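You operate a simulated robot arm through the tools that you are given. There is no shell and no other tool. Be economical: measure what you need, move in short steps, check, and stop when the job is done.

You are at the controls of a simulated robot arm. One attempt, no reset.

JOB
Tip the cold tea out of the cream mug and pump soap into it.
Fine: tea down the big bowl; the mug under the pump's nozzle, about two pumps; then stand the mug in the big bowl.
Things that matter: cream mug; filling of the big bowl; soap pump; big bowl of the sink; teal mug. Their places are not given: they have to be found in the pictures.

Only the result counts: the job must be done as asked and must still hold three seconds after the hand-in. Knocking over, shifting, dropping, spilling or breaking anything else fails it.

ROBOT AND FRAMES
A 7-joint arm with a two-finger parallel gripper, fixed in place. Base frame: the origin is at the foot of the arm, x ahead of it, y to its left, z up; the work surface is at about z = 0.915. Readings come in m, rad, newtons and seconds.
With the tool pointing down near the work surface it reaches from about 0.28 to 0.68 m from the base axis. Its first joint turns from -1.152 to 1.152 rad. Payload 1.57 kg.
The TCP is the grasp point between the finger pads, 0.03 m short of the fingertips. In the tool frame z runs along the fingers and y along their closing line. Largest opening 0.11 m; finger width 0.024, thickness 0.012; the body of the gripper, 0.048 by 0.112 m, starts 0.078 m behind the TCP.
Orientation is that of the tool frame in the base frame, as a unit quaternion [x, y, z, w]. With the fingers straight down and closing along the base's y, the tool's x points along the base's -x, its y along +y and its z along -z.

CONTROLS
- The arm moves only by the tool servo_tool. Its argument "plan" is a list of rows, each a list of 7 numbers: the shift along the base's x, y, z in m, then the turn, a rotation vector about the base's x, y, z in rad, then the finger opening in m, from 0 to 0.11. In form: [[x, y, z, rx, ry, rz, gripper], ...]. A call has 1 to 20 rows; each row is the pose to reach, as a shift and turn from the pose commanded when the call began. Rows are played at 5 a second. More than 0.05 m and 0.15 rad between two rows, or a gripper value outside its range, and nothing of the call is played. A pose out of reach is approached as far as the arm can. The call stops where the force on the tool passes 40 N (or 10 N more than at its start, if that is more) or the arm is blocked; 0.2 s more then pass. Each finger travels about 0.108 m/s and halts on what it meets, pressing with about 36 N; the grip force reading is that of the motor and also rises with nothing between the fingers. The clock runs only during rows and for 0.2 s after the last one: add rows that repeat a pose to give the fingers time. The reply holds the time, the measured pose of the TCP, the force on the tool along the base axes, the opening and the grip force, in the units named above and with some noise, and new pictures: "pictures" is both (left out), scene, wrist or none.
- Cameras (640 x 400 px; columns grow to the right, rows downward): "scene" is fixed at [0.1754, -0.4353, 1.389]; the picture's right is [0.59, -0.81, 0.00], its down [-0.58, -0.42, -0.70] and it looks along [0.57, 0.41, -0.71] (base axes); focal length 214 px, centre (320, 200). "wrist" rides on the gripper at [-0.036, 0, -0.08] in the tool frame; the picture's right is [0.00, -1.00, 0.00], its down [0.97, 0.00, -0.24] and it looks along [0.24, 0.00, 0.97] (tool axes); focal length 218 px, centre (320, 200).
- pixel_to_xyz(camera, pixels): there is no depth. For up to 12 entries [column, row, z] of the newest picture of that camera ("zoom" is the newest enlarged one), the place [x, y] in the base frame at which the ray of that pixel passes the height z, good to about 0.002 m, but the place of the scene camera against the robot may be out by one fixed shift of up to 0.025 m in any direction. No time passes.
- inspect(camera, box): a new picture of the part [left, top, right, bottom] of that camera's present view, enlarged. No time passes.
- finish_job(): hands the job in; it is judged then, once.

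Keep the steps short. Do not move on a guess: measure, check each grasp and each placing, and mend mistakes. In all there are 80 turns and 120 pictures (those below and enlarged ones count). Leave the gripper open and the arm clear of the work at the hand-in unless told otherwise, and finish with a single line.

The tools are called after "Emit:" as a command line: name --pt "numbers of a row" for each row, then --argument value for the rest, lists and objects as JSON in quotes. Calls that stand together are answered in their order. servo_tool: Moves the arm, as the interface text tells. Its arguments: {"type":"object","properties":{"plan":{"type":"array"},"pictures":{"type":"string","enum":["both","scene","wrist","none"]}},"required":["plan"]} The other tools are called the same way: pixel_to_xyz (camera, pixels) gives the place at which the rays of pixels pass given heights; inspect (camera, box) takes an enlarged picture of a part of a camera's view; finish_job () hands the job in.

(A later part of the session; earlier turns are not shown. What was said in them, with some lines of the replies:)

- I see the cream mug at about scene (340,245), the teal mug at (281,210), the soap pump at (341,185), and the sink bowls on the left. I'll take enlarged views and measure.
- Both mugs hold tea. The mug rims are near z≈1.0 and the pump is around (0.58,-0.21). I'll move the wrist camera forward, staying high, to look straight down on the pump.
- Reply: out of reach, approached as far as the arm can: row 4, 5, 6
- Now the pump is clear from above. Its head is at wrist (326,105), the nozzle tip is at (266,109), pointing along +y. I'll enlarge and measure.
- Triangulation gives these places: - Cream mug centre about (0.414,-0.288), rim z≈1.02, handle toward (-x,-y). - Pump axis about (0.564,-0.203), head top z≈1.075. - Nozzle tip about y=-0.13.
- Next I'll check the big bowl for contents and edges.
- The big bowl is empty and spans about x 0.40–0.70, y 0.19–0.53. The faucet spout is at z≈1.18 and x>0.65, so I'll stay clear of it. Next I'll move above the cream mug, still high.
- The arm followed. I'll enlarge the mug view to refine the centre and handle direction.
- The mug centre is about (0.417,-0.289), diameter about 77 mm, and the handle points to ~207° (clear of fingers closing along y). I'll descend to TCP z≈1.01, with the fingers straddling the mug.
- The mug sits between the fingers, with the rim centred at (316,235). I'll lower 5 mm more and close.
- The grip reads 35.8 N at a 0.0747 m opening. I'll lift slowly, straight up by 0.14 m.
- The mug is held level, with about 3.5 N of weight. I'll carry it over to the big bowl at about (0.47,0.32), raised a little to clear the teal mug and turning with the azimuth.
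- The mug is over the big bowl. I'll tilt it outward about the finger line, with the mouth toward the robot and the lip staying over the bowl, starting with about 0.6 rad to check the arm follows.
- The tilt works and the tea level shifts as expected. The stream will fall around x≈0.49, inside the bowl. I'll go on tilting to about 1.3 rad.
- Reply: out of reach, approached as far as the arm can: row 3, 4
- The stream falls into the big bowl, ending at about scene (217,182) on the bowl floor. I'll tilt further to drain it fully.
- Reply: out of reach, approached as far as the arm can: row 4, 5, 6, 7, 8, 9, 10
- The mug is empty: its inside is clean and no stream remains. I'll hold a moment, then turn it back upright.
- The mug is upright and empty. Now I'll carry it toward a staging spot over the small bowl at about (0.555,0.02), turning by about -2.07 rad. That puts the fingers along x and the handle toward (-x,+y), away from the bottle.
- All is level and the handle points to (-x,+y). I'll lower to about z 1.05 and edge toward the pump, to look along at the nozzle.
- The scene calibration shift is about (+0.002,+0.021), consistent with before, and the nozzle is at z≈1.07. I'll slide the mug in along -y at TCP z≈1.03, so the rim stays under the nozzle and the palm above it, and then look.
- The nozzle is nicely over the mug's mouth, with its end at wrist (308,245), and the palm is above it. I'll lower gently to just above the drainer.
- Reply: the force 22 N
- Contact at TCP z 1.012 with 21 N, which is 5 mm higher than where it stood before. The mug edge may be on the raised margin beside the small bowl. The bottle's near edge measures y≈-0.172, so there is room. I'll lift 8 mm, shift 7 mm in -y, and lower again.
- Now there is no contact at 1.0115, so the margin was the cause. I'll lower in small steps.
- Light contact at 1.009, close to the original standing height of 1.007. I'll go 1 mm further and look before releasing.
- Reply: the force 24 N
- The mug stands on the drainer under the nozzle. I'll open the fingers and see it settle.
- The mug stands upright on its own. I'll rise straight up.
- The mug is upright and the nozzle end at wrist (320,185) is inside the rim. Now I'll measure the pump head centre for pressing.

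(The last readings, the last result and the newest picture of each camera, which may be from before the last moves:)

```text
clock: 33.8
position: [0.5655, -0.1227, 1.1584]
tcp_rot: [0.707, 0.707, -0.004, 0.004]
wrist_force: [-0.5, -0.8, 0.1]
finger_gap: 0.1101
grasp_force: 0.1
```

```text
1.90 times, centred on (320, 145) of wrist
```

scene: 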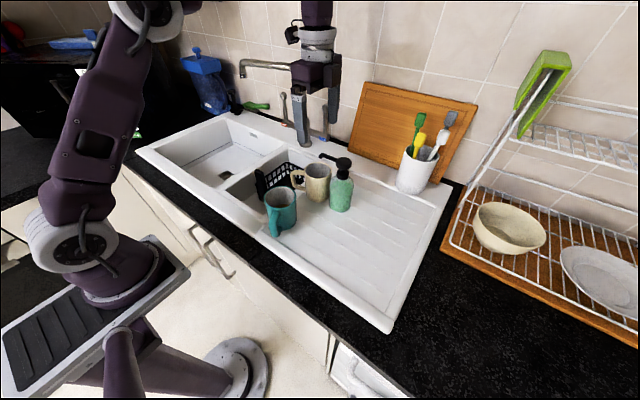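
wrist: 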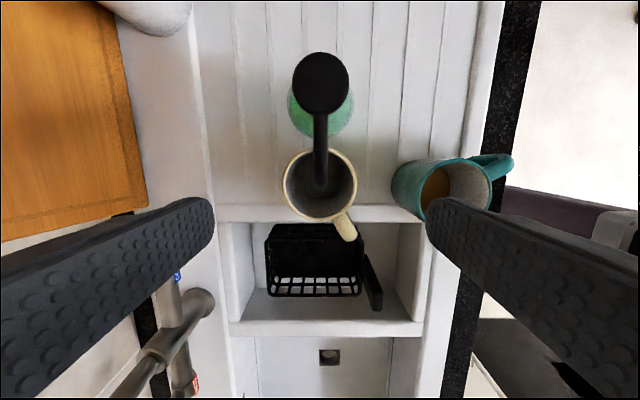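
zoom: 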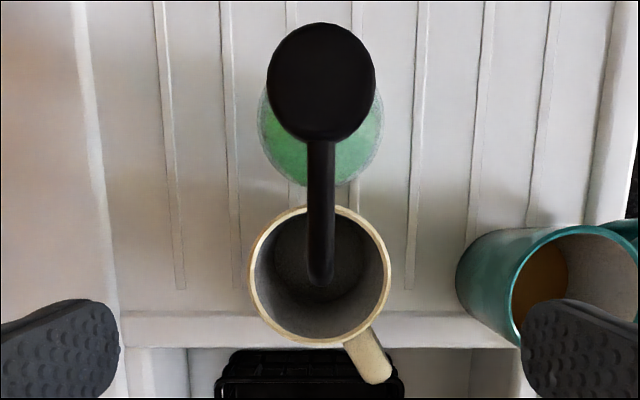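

The head centre is about (0.566,-0.202). I'll move over it with the fingers closing, tips still about 5 cm above the head.

Emit:
servo_tool --pt "0 -0.03 0.0 0 0 0 0.08" --pt "0.0 -0.06 0.0 0 0 0 0.05" --pt "0.0005 -0.0793 0.0 0 0 0 0.02" --pt "0.0005 -0.0793 -0.01 0 0 0 0.0" --pt "0.0005 -0.0793 -0.025 0 0 0 0.0" --pt "0.0005 -0.0793 -0.025 0 0 0 0.0" --pictures "both"

Emit:
inspect --camera "scene" --box '[270, 100, 390, 220]'

```text
clock: 35.2
position: [0.568, -0.2045, 1.1354]
tcp_rot: [0.706, 0.708, -0.004, 0.004]
wrist_force: [-0.1, 0.2, 0.0]
finger_gap: 0.0002
grasp_force: 21.3
```

scene: 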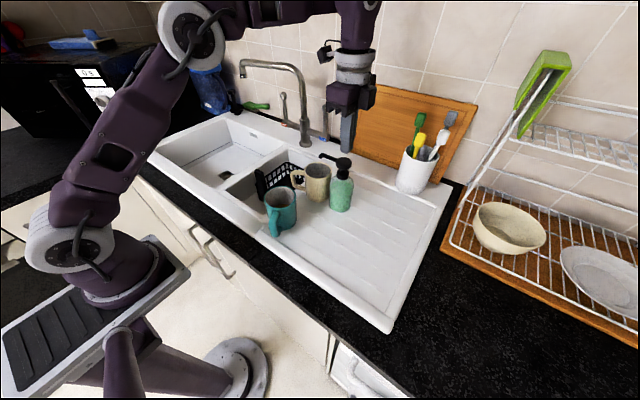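
wrist: 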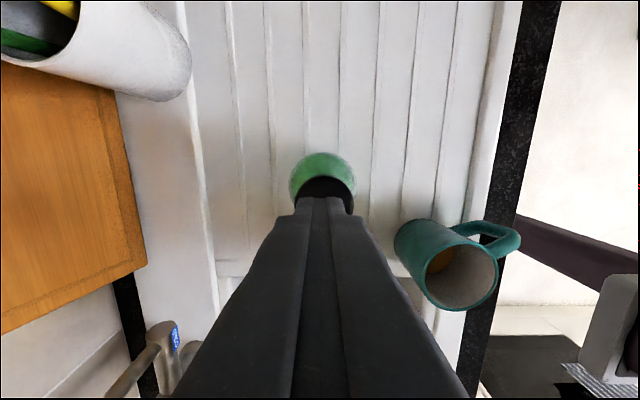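

```text
3.33 times, centred on (330, 160) of scene
```

zoom: 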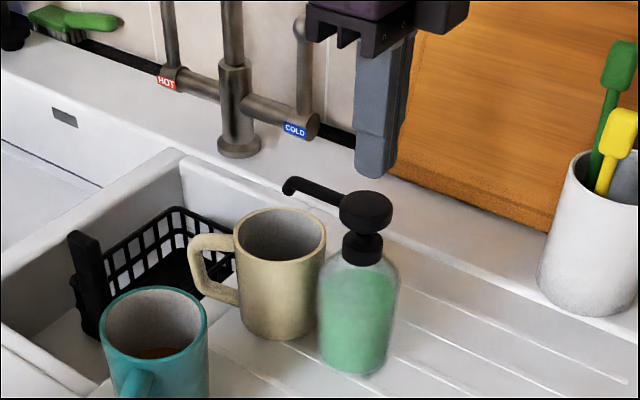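

The fingertips are over the head centre, with x aligned at column ~321. I'll descend slowly to feel the contact.

Emit:
servo_tool --pt "-0.002 0.002 -0.01 0 0 0 0.0" --pt "-0.002 0.002 -0.018 0 0 0 0.0" --pt "-0.002 0.002 -0.023 0 0 0 0.0" --pt "-0.002 0.002 -0.027 0 0 0 0.0" --pt "-0.002 0.002 -0.03 0 0 0 0.0" --pictures "none"

Emit:
inspect --camera "scene" --box '[270, 100, 390, 220]'

```text
clock: 36.4
position: [0.5649, -0.201, 1.1052]
tcp_rot: [0.707, 0.707, -0.003, 0.004]
wrist_force: [0.5, 0.1, 1.2]
finger_gap: 0.0
grasp_force: 21.7
```

```text
3.33 times, centred on (330, 160) of scene
```

zoom: 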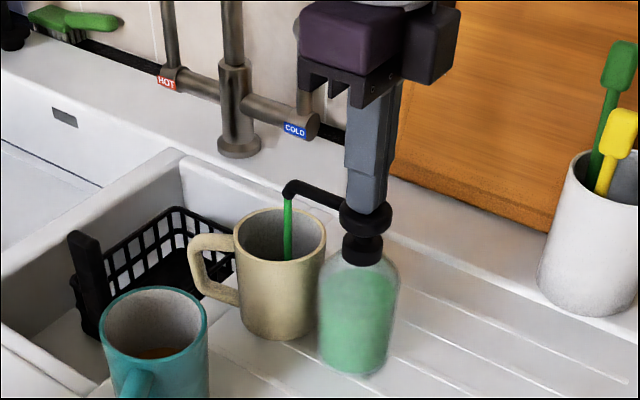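

A green stream is falling into the mug, so the pump is already working at light force. I'll finish this stroke gently.

Emit:
servo_tool --pt "0 0 -0.003 0 0 0 0.0" --pt "0 0 -0.006 0 0 0 0.0" --pt "0 0 -0.009 0 0 0 0.0" --pictures "none"

Emit:
inspect --camera "scene" --box '[270, 100, 390, 220]'

```text
clock: 37.2
position: [0.566, -0.2003, 1.0959]
tcp_rot: [0.707, 0.707, -0.003, 0.003]
wrist_force: [-0.4, 0.0, 3.8]
finger_gap: 0.0
grasp_force: 21.2
```

```text
3.33 times, centred on (330, 160) of scene
```

zoom: 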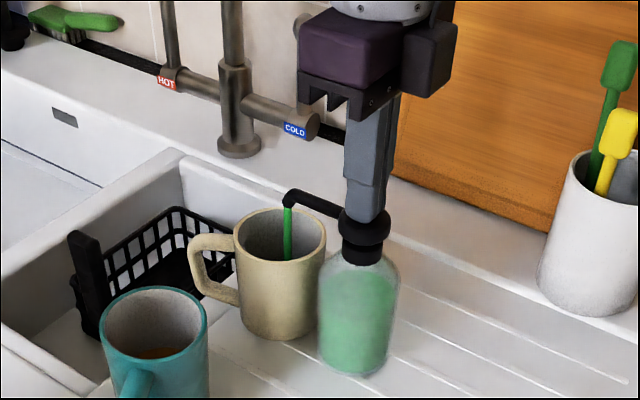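

The head has gone down about 1 cm and is still flowing. I'll go a few mm more to the end of the stroke.

Emit:
servo_tool --pt "0 0 -0.003 0 0 0 0.0" --pt "0 0 -0.005 0 0 0 0.0" --pictures "none"

Emit:
inspect --camera "scene" --box '[270, 100, 390, 220]'

```text
clock: 37.8
position: [0.5647, -0.2013, 1.0928]
tcp_rot: [0.707, 0.708, -0.003, 0.006]
wrist_force: [-1.5, -0.1, 26.7]
finger_gap: 0.0001
grasp_force: 21.3
```

```text
3.33 times, centred on (330, 160) of scene
```

zoom: 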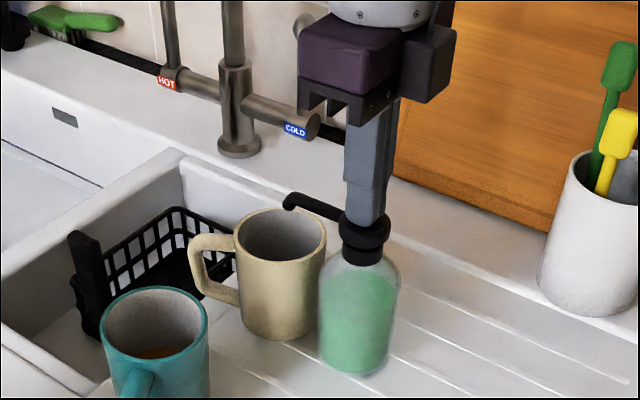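

The end stop is reached (26.7 N at 1.093) and the stream has stopped: one full pump. I'll rise to let the head return, then check.

Emit:
servo_tool --pt "0 0 0.01 0 0 0 0.0" --pt "0 0 0.02 0 0 0 0.0" --pt "0 0 0.03 0 0 0 0.0" --pt "0 0 0.03 0 0 0 0.0" --pt "0 0 0.03 0 0 0 0.0" --pictures "none"

Emit:
inspect --camera "scene" --box '[270, 100, 390, 220]'

```text
clock: 39.0
position: [0.5645, -0.2007, 1.1199]
tcp_rot: [0.706, 0.708, -0.004, 0.004]
wrist_force: [-0.3, 0.0, -0.4]
finger_gap: 0.0
grasp_force: 20.8
```

```text
3.33 times, centred on (330, 160) of scene
```

zoom: 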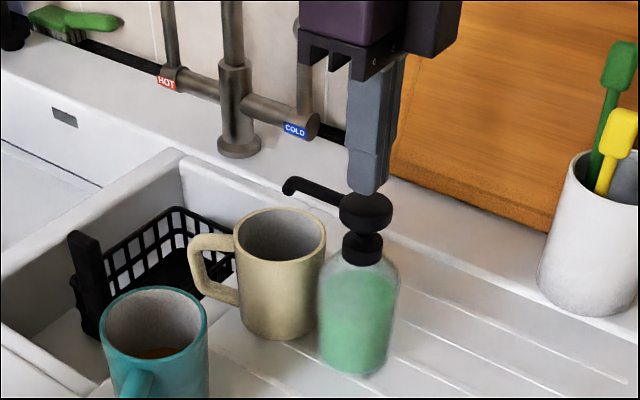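

The head has come back up, and the bottle and mug are unmoved. Now the second pump: press to the stop and rise again.

Emit:
servo_tool --pt "0 0 -0.008 0 0 0 0.0" --pt "0 0 -0.014 0 0 0 0.0" --pt "0 0 -0.018 0 0 0 0.0" --pt "0 0 -0.021 0 0 0 0.0" --pt "0 0 -0.024 0 0 0 0.0" --pt "0 0 -0.027 0 0 0 0.0" --pt "0 0 -0.0285 0 0 0 0.0" --pictures "none"

Emit:
inspect --camera "scene" --box '[270, 100, 390, 220]'

```text
clock: 40.6
position: [0.5645, -0.2011, 1.094]
tcp_rot: [0.707, 0.708, -0.002, 0.006]
wrist_force: [2.7, 1.0, 24.2]
finger_gap: 0.0
grasp_force: 21.2
```

```text
3.33 times, centred on (330, 160) of scene
```

zoom: 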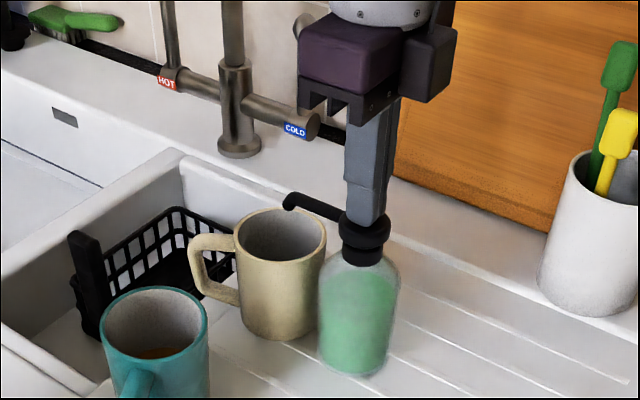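

The second full stroke is done (24 N at the stop). I'll rise, go back above the mug, and open the fingers there.

Emit:
servo_tool --pt "0 0 0.015 0 0 0 0.0" --pt "0 0 0.035 0 0 0 0.0" --pt "0 0 0.06 0 0 0 0.0" --pt "0.0 0.03 0.066 0 0 0 0.04" --pt "0.001 0.06 0.066 0 0 0 0.08" --pt "0.001 0.0785 0.066 0 0 0 0.11" --pt "0.001 0.0785 0.066 0 0 0 0.11" --pt "0.001 0.0785 0.066 0 0 0 0.11" --pictures "wrist"

Emit:
inspect --camera "wrist" --box '[240, 40, 400, 250]'

```text
clock: 42.4
position: [0.5665, -0.1222, 1.1594]
tcp_rot: [0.707, 0.707, -0.005, 0.003]
wrist_force: [0.2, -0.1, 0.2]
finger_gap: 0.11
grasp_force: 0.0
```

wrist: 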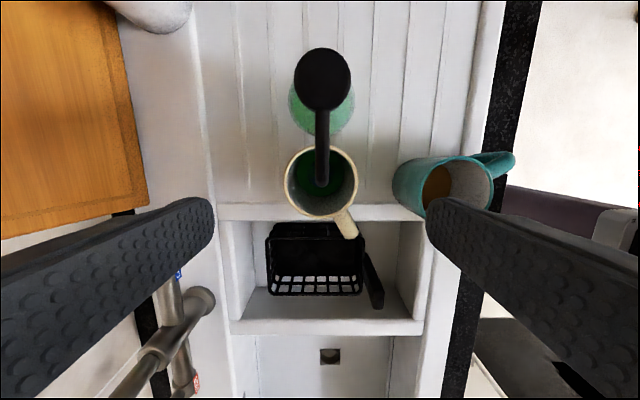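

```text
1.90 times, centred on (320, 145) of wrist
```

zoom: 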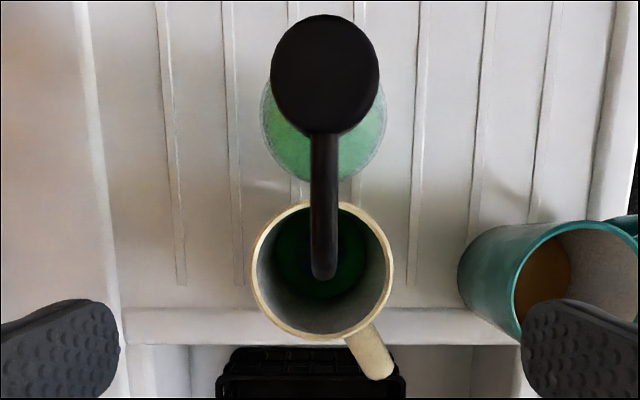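

There is green soap in the mug. I'll descend straight to the earlier grasp height, with the fingers either side along x.

Emit:
servo_tool --pt "0 0 -0.04 0 0 0 0.11" --pt "0 0 -0.075 0 0 0 0.11" --pt "0 0 -0.105 0 0 0 0.11" --pt "0 0 -0.13 0 0 0 0.11" --pt "0 0 -0.145 0 0 0 0.11" --pt "0 0 -0.15 0 0 0 0.11" --pt "0 0 -0.15 0 0 0 0.11" --pictures "wrist"

```text
clock: 44.0
position: [0.5648, -0.1214, 1.0091]
tcp_rot: [0.707, 0.707, -0.003, 0.004]
wrist_force: [1.0, 0.1, 0.0]
finger_gap: 0.1101
grasp_force: 0.1
```

wrist: 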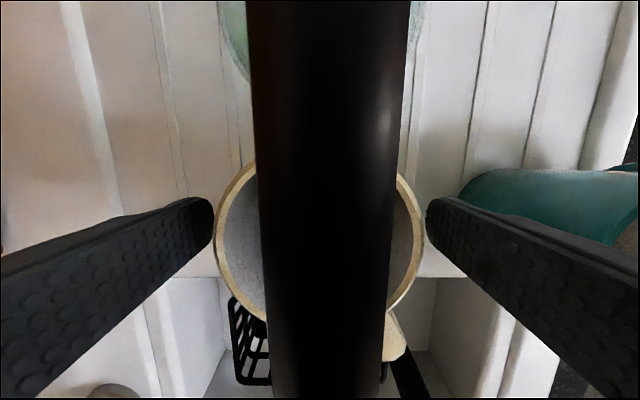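

The mug is centred between the fingers. I'll close and lift 2 cm.

Emit:
servo_tool --pt "0 0 0 0 0 0 0.09" --pt "0 0 0 0 0 0 0.07" --pt "0 0 0 0 0 0 0.06" --pt "0 0 0 0 0 0 0.06" --pt "0 0 0.006 0 0 0 0.06" --pt "0 0 0.013 0 0 0 0.06" --pt "0 0 0.02 0 0 0 0.06" --pt "0 0 0.02 0 0 0 0.06" --pictures "wrist"

Emit:
inspect --camera "scene" --box '[260, 100, 380, 220]'

```text
clock: 45.8
position: [0.5655, -0.1222, 1.0281]
tcp_rot: [0.707, 0.707, -0.004, 0.003]
wrist_force: [-0.4, -0.5, -2.8]
finger_gap: 0.074
grasp_force: 35.8
```

wrist: 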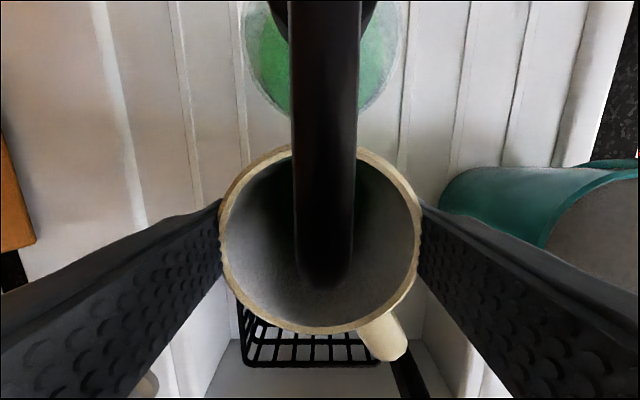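

```text
3.33 times, centred on (320, 160) of scene
```

zoom: 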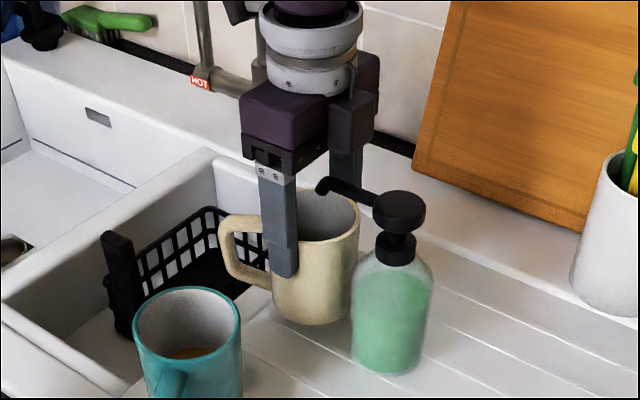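

The mug is held and clear of the drainer, with 2.8 N of weight. I'll back it out along +y from under the nozzle, then raise it.

Emit:
servo_tool --pt "0 0.015 0.0 0 0 0 0.06" --pt "0 0.04 0.002 0 0 0 0.06" --pt "0 0.065 0.005 0 0 0 0.06" --pt "-0.002 0.09 0.01 0 0 0 0.06" --pt "-0.004 0.115 0.02 0 0 0 0.06" --pt "-0.006 0.135 0.05 0 0 0 0.06" --pt "-0.008 0.142 0.085 0 0 0 0.06" --pt "-0.008 0.142 0.11 0 0 0 0.06" --pt "-0.008 0.142 0.12 0 0 0 0.06" --pt "-0.008 0.142 0.12 0 0 0 0.06" --pictures "scene"

```text
clock: 48.0
position: [0.5568, 0.0204, 1.1475]
tcp_rot: [0.707, 0.707, -0.005, 0.004]
wrist_force: [-0.1, -0.4, -2.4]
finger_gap: 0.0737
grasp_force: 35.9
```

scene: 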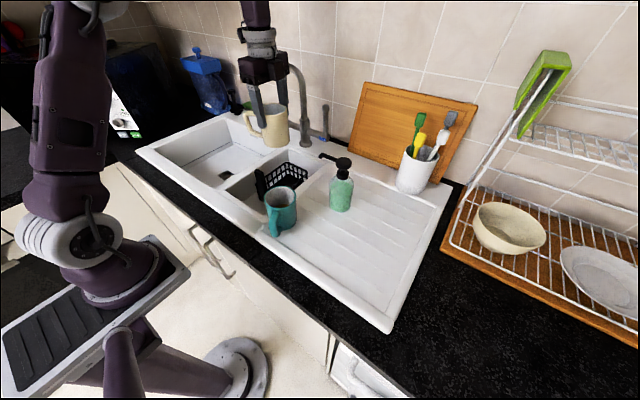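

The pump is untouched. Now I'll carry the mug to above the big bowl at about (0.52,0.285), turning +0.67 rad.

Emit:
servo_tool --pt "-0.015 0.015 0 0 0 0.05 0.06" --pt "-0.03 0.04 0 0 0 0.12 0.06" --pt "-0.04 0.07 0 0 0 0.2 0.06" --pt "-0.045 0.105 0 0 0 0.3 0.06" --pt "-0.045 0.14 0 0 0 0.4 0.06" --pt "-0.045 0.175 0 0 0 0.5 0.06" --pt "-0.042 0.21 0 0 0 0.6 0.06" --pt "-0.04 0.24 0 0 0 0.65 0.06" --pt "-0.037 0.258 0 0 0 0.67 0.06" --pt "-0.037 0.265 0 0 0 0.67 0.06" --pt "-0.037 0.265 0 0 0 0.67 0.06" --pictures "both"

```text
clock: 50.4
position: [0.5205, 0.2839, 1.1472]
tcp_rot: [0.434, 0.901, -0.003, 0.004]
wrist_force: [-0.1, -0.4, -1.6]
finger_gap: 0.0738
grasp_force: 35.9
```

scene: 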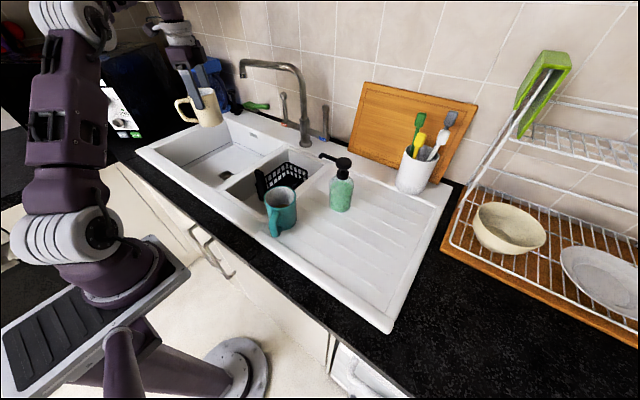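
wrist: 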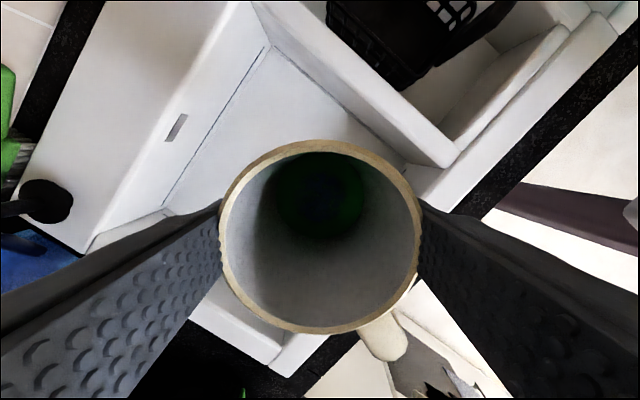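

The soap is in place and the mug is over the bowl. I'll check the floor edges against the mug before lowering.

Emit:
pixel_to_xyz --camera "wrist" --pixels '[[270, 45, 0.79], [340, 105, 0.79], [400, 158, 0.79], [165, 205, 0.79], [455, 155, 0.92], [260, 10, 0.92]]'

```text
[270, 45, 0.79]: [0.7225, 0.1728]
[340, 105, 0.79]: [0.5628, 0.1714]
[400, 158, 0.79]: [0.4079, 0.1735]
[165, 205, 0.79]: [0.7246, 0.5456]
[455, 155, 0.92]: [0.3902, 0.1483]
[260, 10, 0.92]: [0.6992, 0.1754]
```

The floor spans x 0.41–0.72, y 0.173–0.545, so the mug at (0.52,0.284) with its handle fits well and is clear of the drain. I'll lower it into the bowl.

Emit:
servo_tool --pt "0 0 -0.03 0 0 0 0.06" --pt "0 0 -0.06 0 0 0 0.06" --pt "0 0 -0.09 0 0 0 0.06" --pt "0 0 -0.12 0 0 0 0.06" --pt "0 0 -0.15 0 0 0 0.06" --pt "0 0 -0.18 0 0 0 0.06" --pt "0 0 -0.21 0 0 0 0.06" --pt "0 0 -0.23 0 0 0 0.06" --pt "0 0 -0.23 0 0 0 0.06" --pictures "both"

```text
clock: 52.4
position: [0.5216, 0.2842, 0.9174]
tcp_rot: [0.435, 0.9, -0.002, 0.005]
wrist_force: [-1.1, -0.7, -2.9]
finger_gap: 0.074
grasp_force: 35.8
```

scene: 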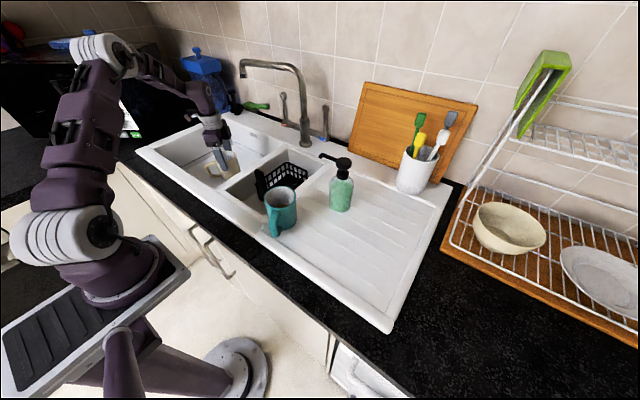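
wrist: 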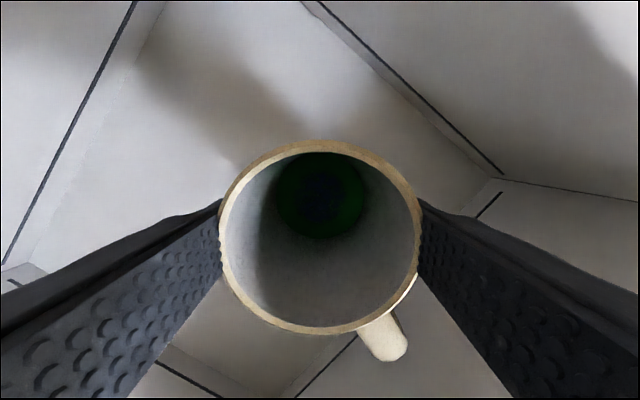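

The mug is inside the bowl, with its bottom at about 0.825. I'll lower 3 cm more, slowly.

Emit:
servo_tool --pt "0 0 -0.01 0 0 0 0.06" --pt "0 0 -0.02 0 0 0 0.06" --pt "0 0 -0.027 0 0 0 0.06" --pt "0 0 -0.033 0 0 0 0.06" --pt "0 0 -0.033 0 0 0 0.06" --pictures "none"

```text
clock: 53.6
position: [0.5192, 0.2838, 0.8848]
tcp_rot: [0.435, 0.9, -0.002, 0.004]
wrist_force: [0.1, 0.4, -2.6]
finger_gap: 0.0739
grasp_force: 36.3
```

No contact yet at 0.885. I'll continue in 2–3 mm steps.

Emit:
servo_tool --pt "0 0 -0.003 0 0 0 0.06" --pt "0 0 -0.006 0 0 0 0.06" --pt "0 0 -0.008 0 0 0 0.06" --pt "0 0 -0.008 0 0 0 0.06" --pictures "none"

```text
clock: 54.6
position: [0.5208, 0.2842, 0.8767]
tcp_rot: [0.435, 0.9, -0.002, 0.005]
wrist_force: [0.3, -0.1, -2.3]
finger_gap: 0.074
grasp_force: 35.6
```

Emit:
servo_tool --pt "0 0 -0.002 0 0 0 0.06" --pt "0 0 -0.004 0 0 0 0.06" --pt "0 0 -0.006 0 0 0 0.06" --pt "0 0 -0.006 0 0 0 0.06" --pictures "wrist"

Emit:
inspect --camera "scene" --box '[150, 90, 300, 220]'

```text
clock: 55.6
position: [0.5211, 0.2858, 0.8707]
tcp_rot: [0.435, 0.9, -0.003, 0.004]
wrist_force: [-0.3, 0.2, -2.9]
finger_gap: 0.0737
grasp_force: 35.6
```

wrist: 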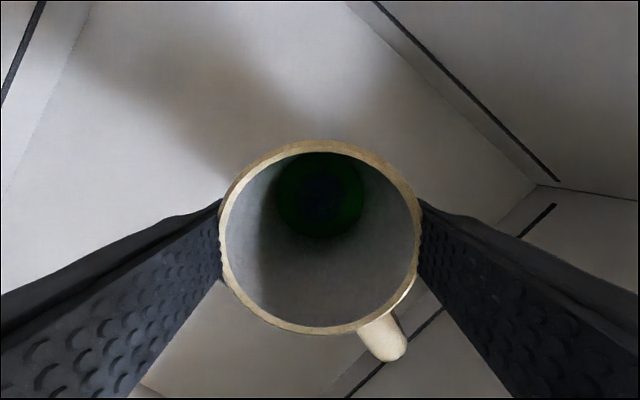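

```text
3.08 times, centred on (225, 155) of scene
```

zoom: 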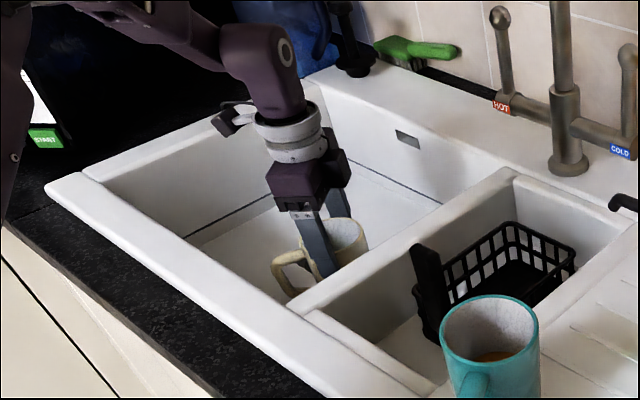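

Still no contact, and all clear around the mug. I'll continue slowly down.

Emit:
servo_tool --pt "0 0 -0.002 0 0 0 0.06" --pt "0 0 -0.004 0 0 0 0.06" --pt "0 0 -0.006 0 0 0 0.06" --pt "0 0 -0.008 0 0 0 0.06" --pictures "none"

```text
clock: 56.6
position: [0.5199, 0.285, 0.8646]
tcp_rot: [0.434, 0.901, 0.0, 0.005]
wrist_force: [-2.8, -0.9, 24.2]
finger_gap: 0.0739
grasp_force: 36.2
```

Contact with the bowl floor at 0.865 (24 N). I'll ease up 1.5 mm and open.

Emit:
servo_tool --pt "0 0 0.0015 0 0 0 0.06" --pt "0 0 0.0015 0 0 0 0.08" --pt "0 0 0.0015 0 0 0 0.095" --pt "0 0 0.0015 0 0 0 0.11" --pt "0 0 0.0015 0 0 0 0.11" --pictures "wrist"

```text
clock: 57.8
position: [0.5208, 0.2861, 0.8644]
tcp_rot: [0.435, 0.9, -0.002, 0.005]
wrist_force: [-0.2, -0.7, 0.1]
finger_gap: 0.1101
grasp_force: 0.0
```

wrist: 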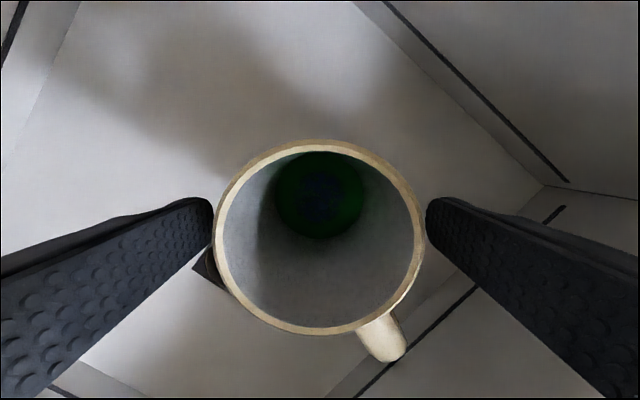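

The mug stands free with both fingers clear. I'll rise straight up.

Emit:
servo_tool --pt "0 0 0.02 0 0 0 0.11" --pt "0 0 0.05 0 0 0 0.11" --pt "0 0 0.09 0 0 0 0.11" --pt "0 0 0.13 0 0 0 0.11" --pt "0 0 0.17 0 0 0 0.11" --pt "0 0 0.21 0 0 0 0.11" --pt "-0.02 0 0.25 0 0 0 0.11" --pt "-0.05 0 0.29 0 0 0 0.11" --pt "-0.09 0 0.31 0 0 0 0.11" --pt "-0.12 0 0.32 0 0 0 0.11" --pt "-0.12 0 0.32 0 0 0 0.11" --pictures "both"

Emit:
inspect --camera "scene" --box '[140, 90, 380, 260]'

```text
clock: 60.2
position: [0.3995, 0.2837, 1.1836]
tcp_rot: [0.435, 0.9, -0.002, 0.004]
wrist_force: [0.2, -0.1, -0.1]
finger_gap: 0.1101
grasp_force: 0.1
```

scene: 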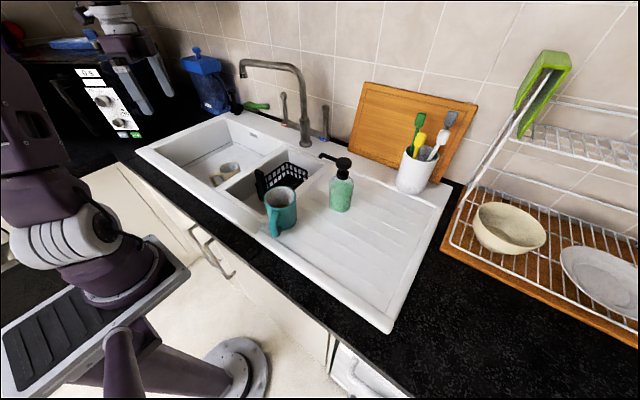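
wrist: 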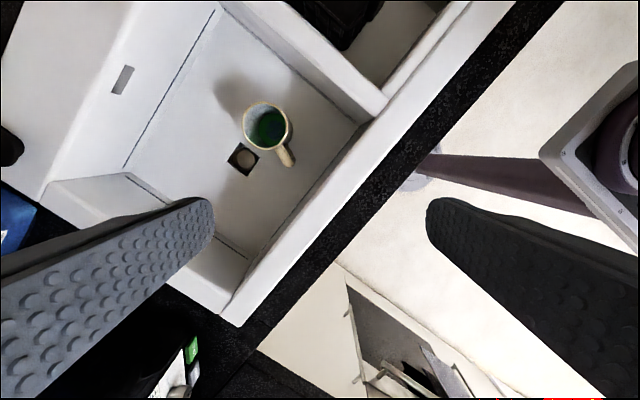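

```text
2.35 times, centred on (260, 175) of scene
```

zoom: 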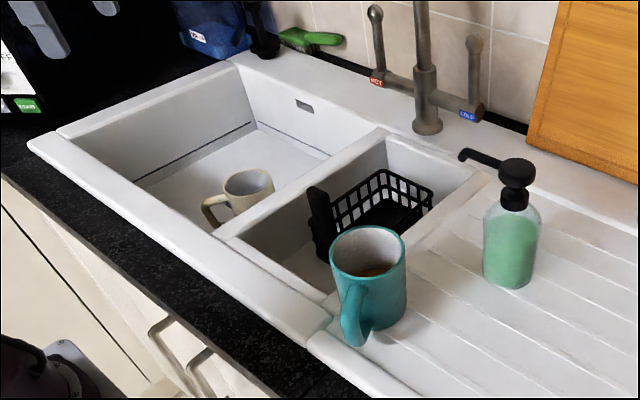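

The cream mug stands upright in the big bowl with soap in it. The teal mug and the pump are in place, and the gripper is open and clear, so I'm handing in.

Emit:
finish_job

```text
The job is handed in.
```

The cream mug's tea went down the big bowl, it took two full pumps of soap, and it now stands upright in the big bowl with the gripper open and the arm clear.
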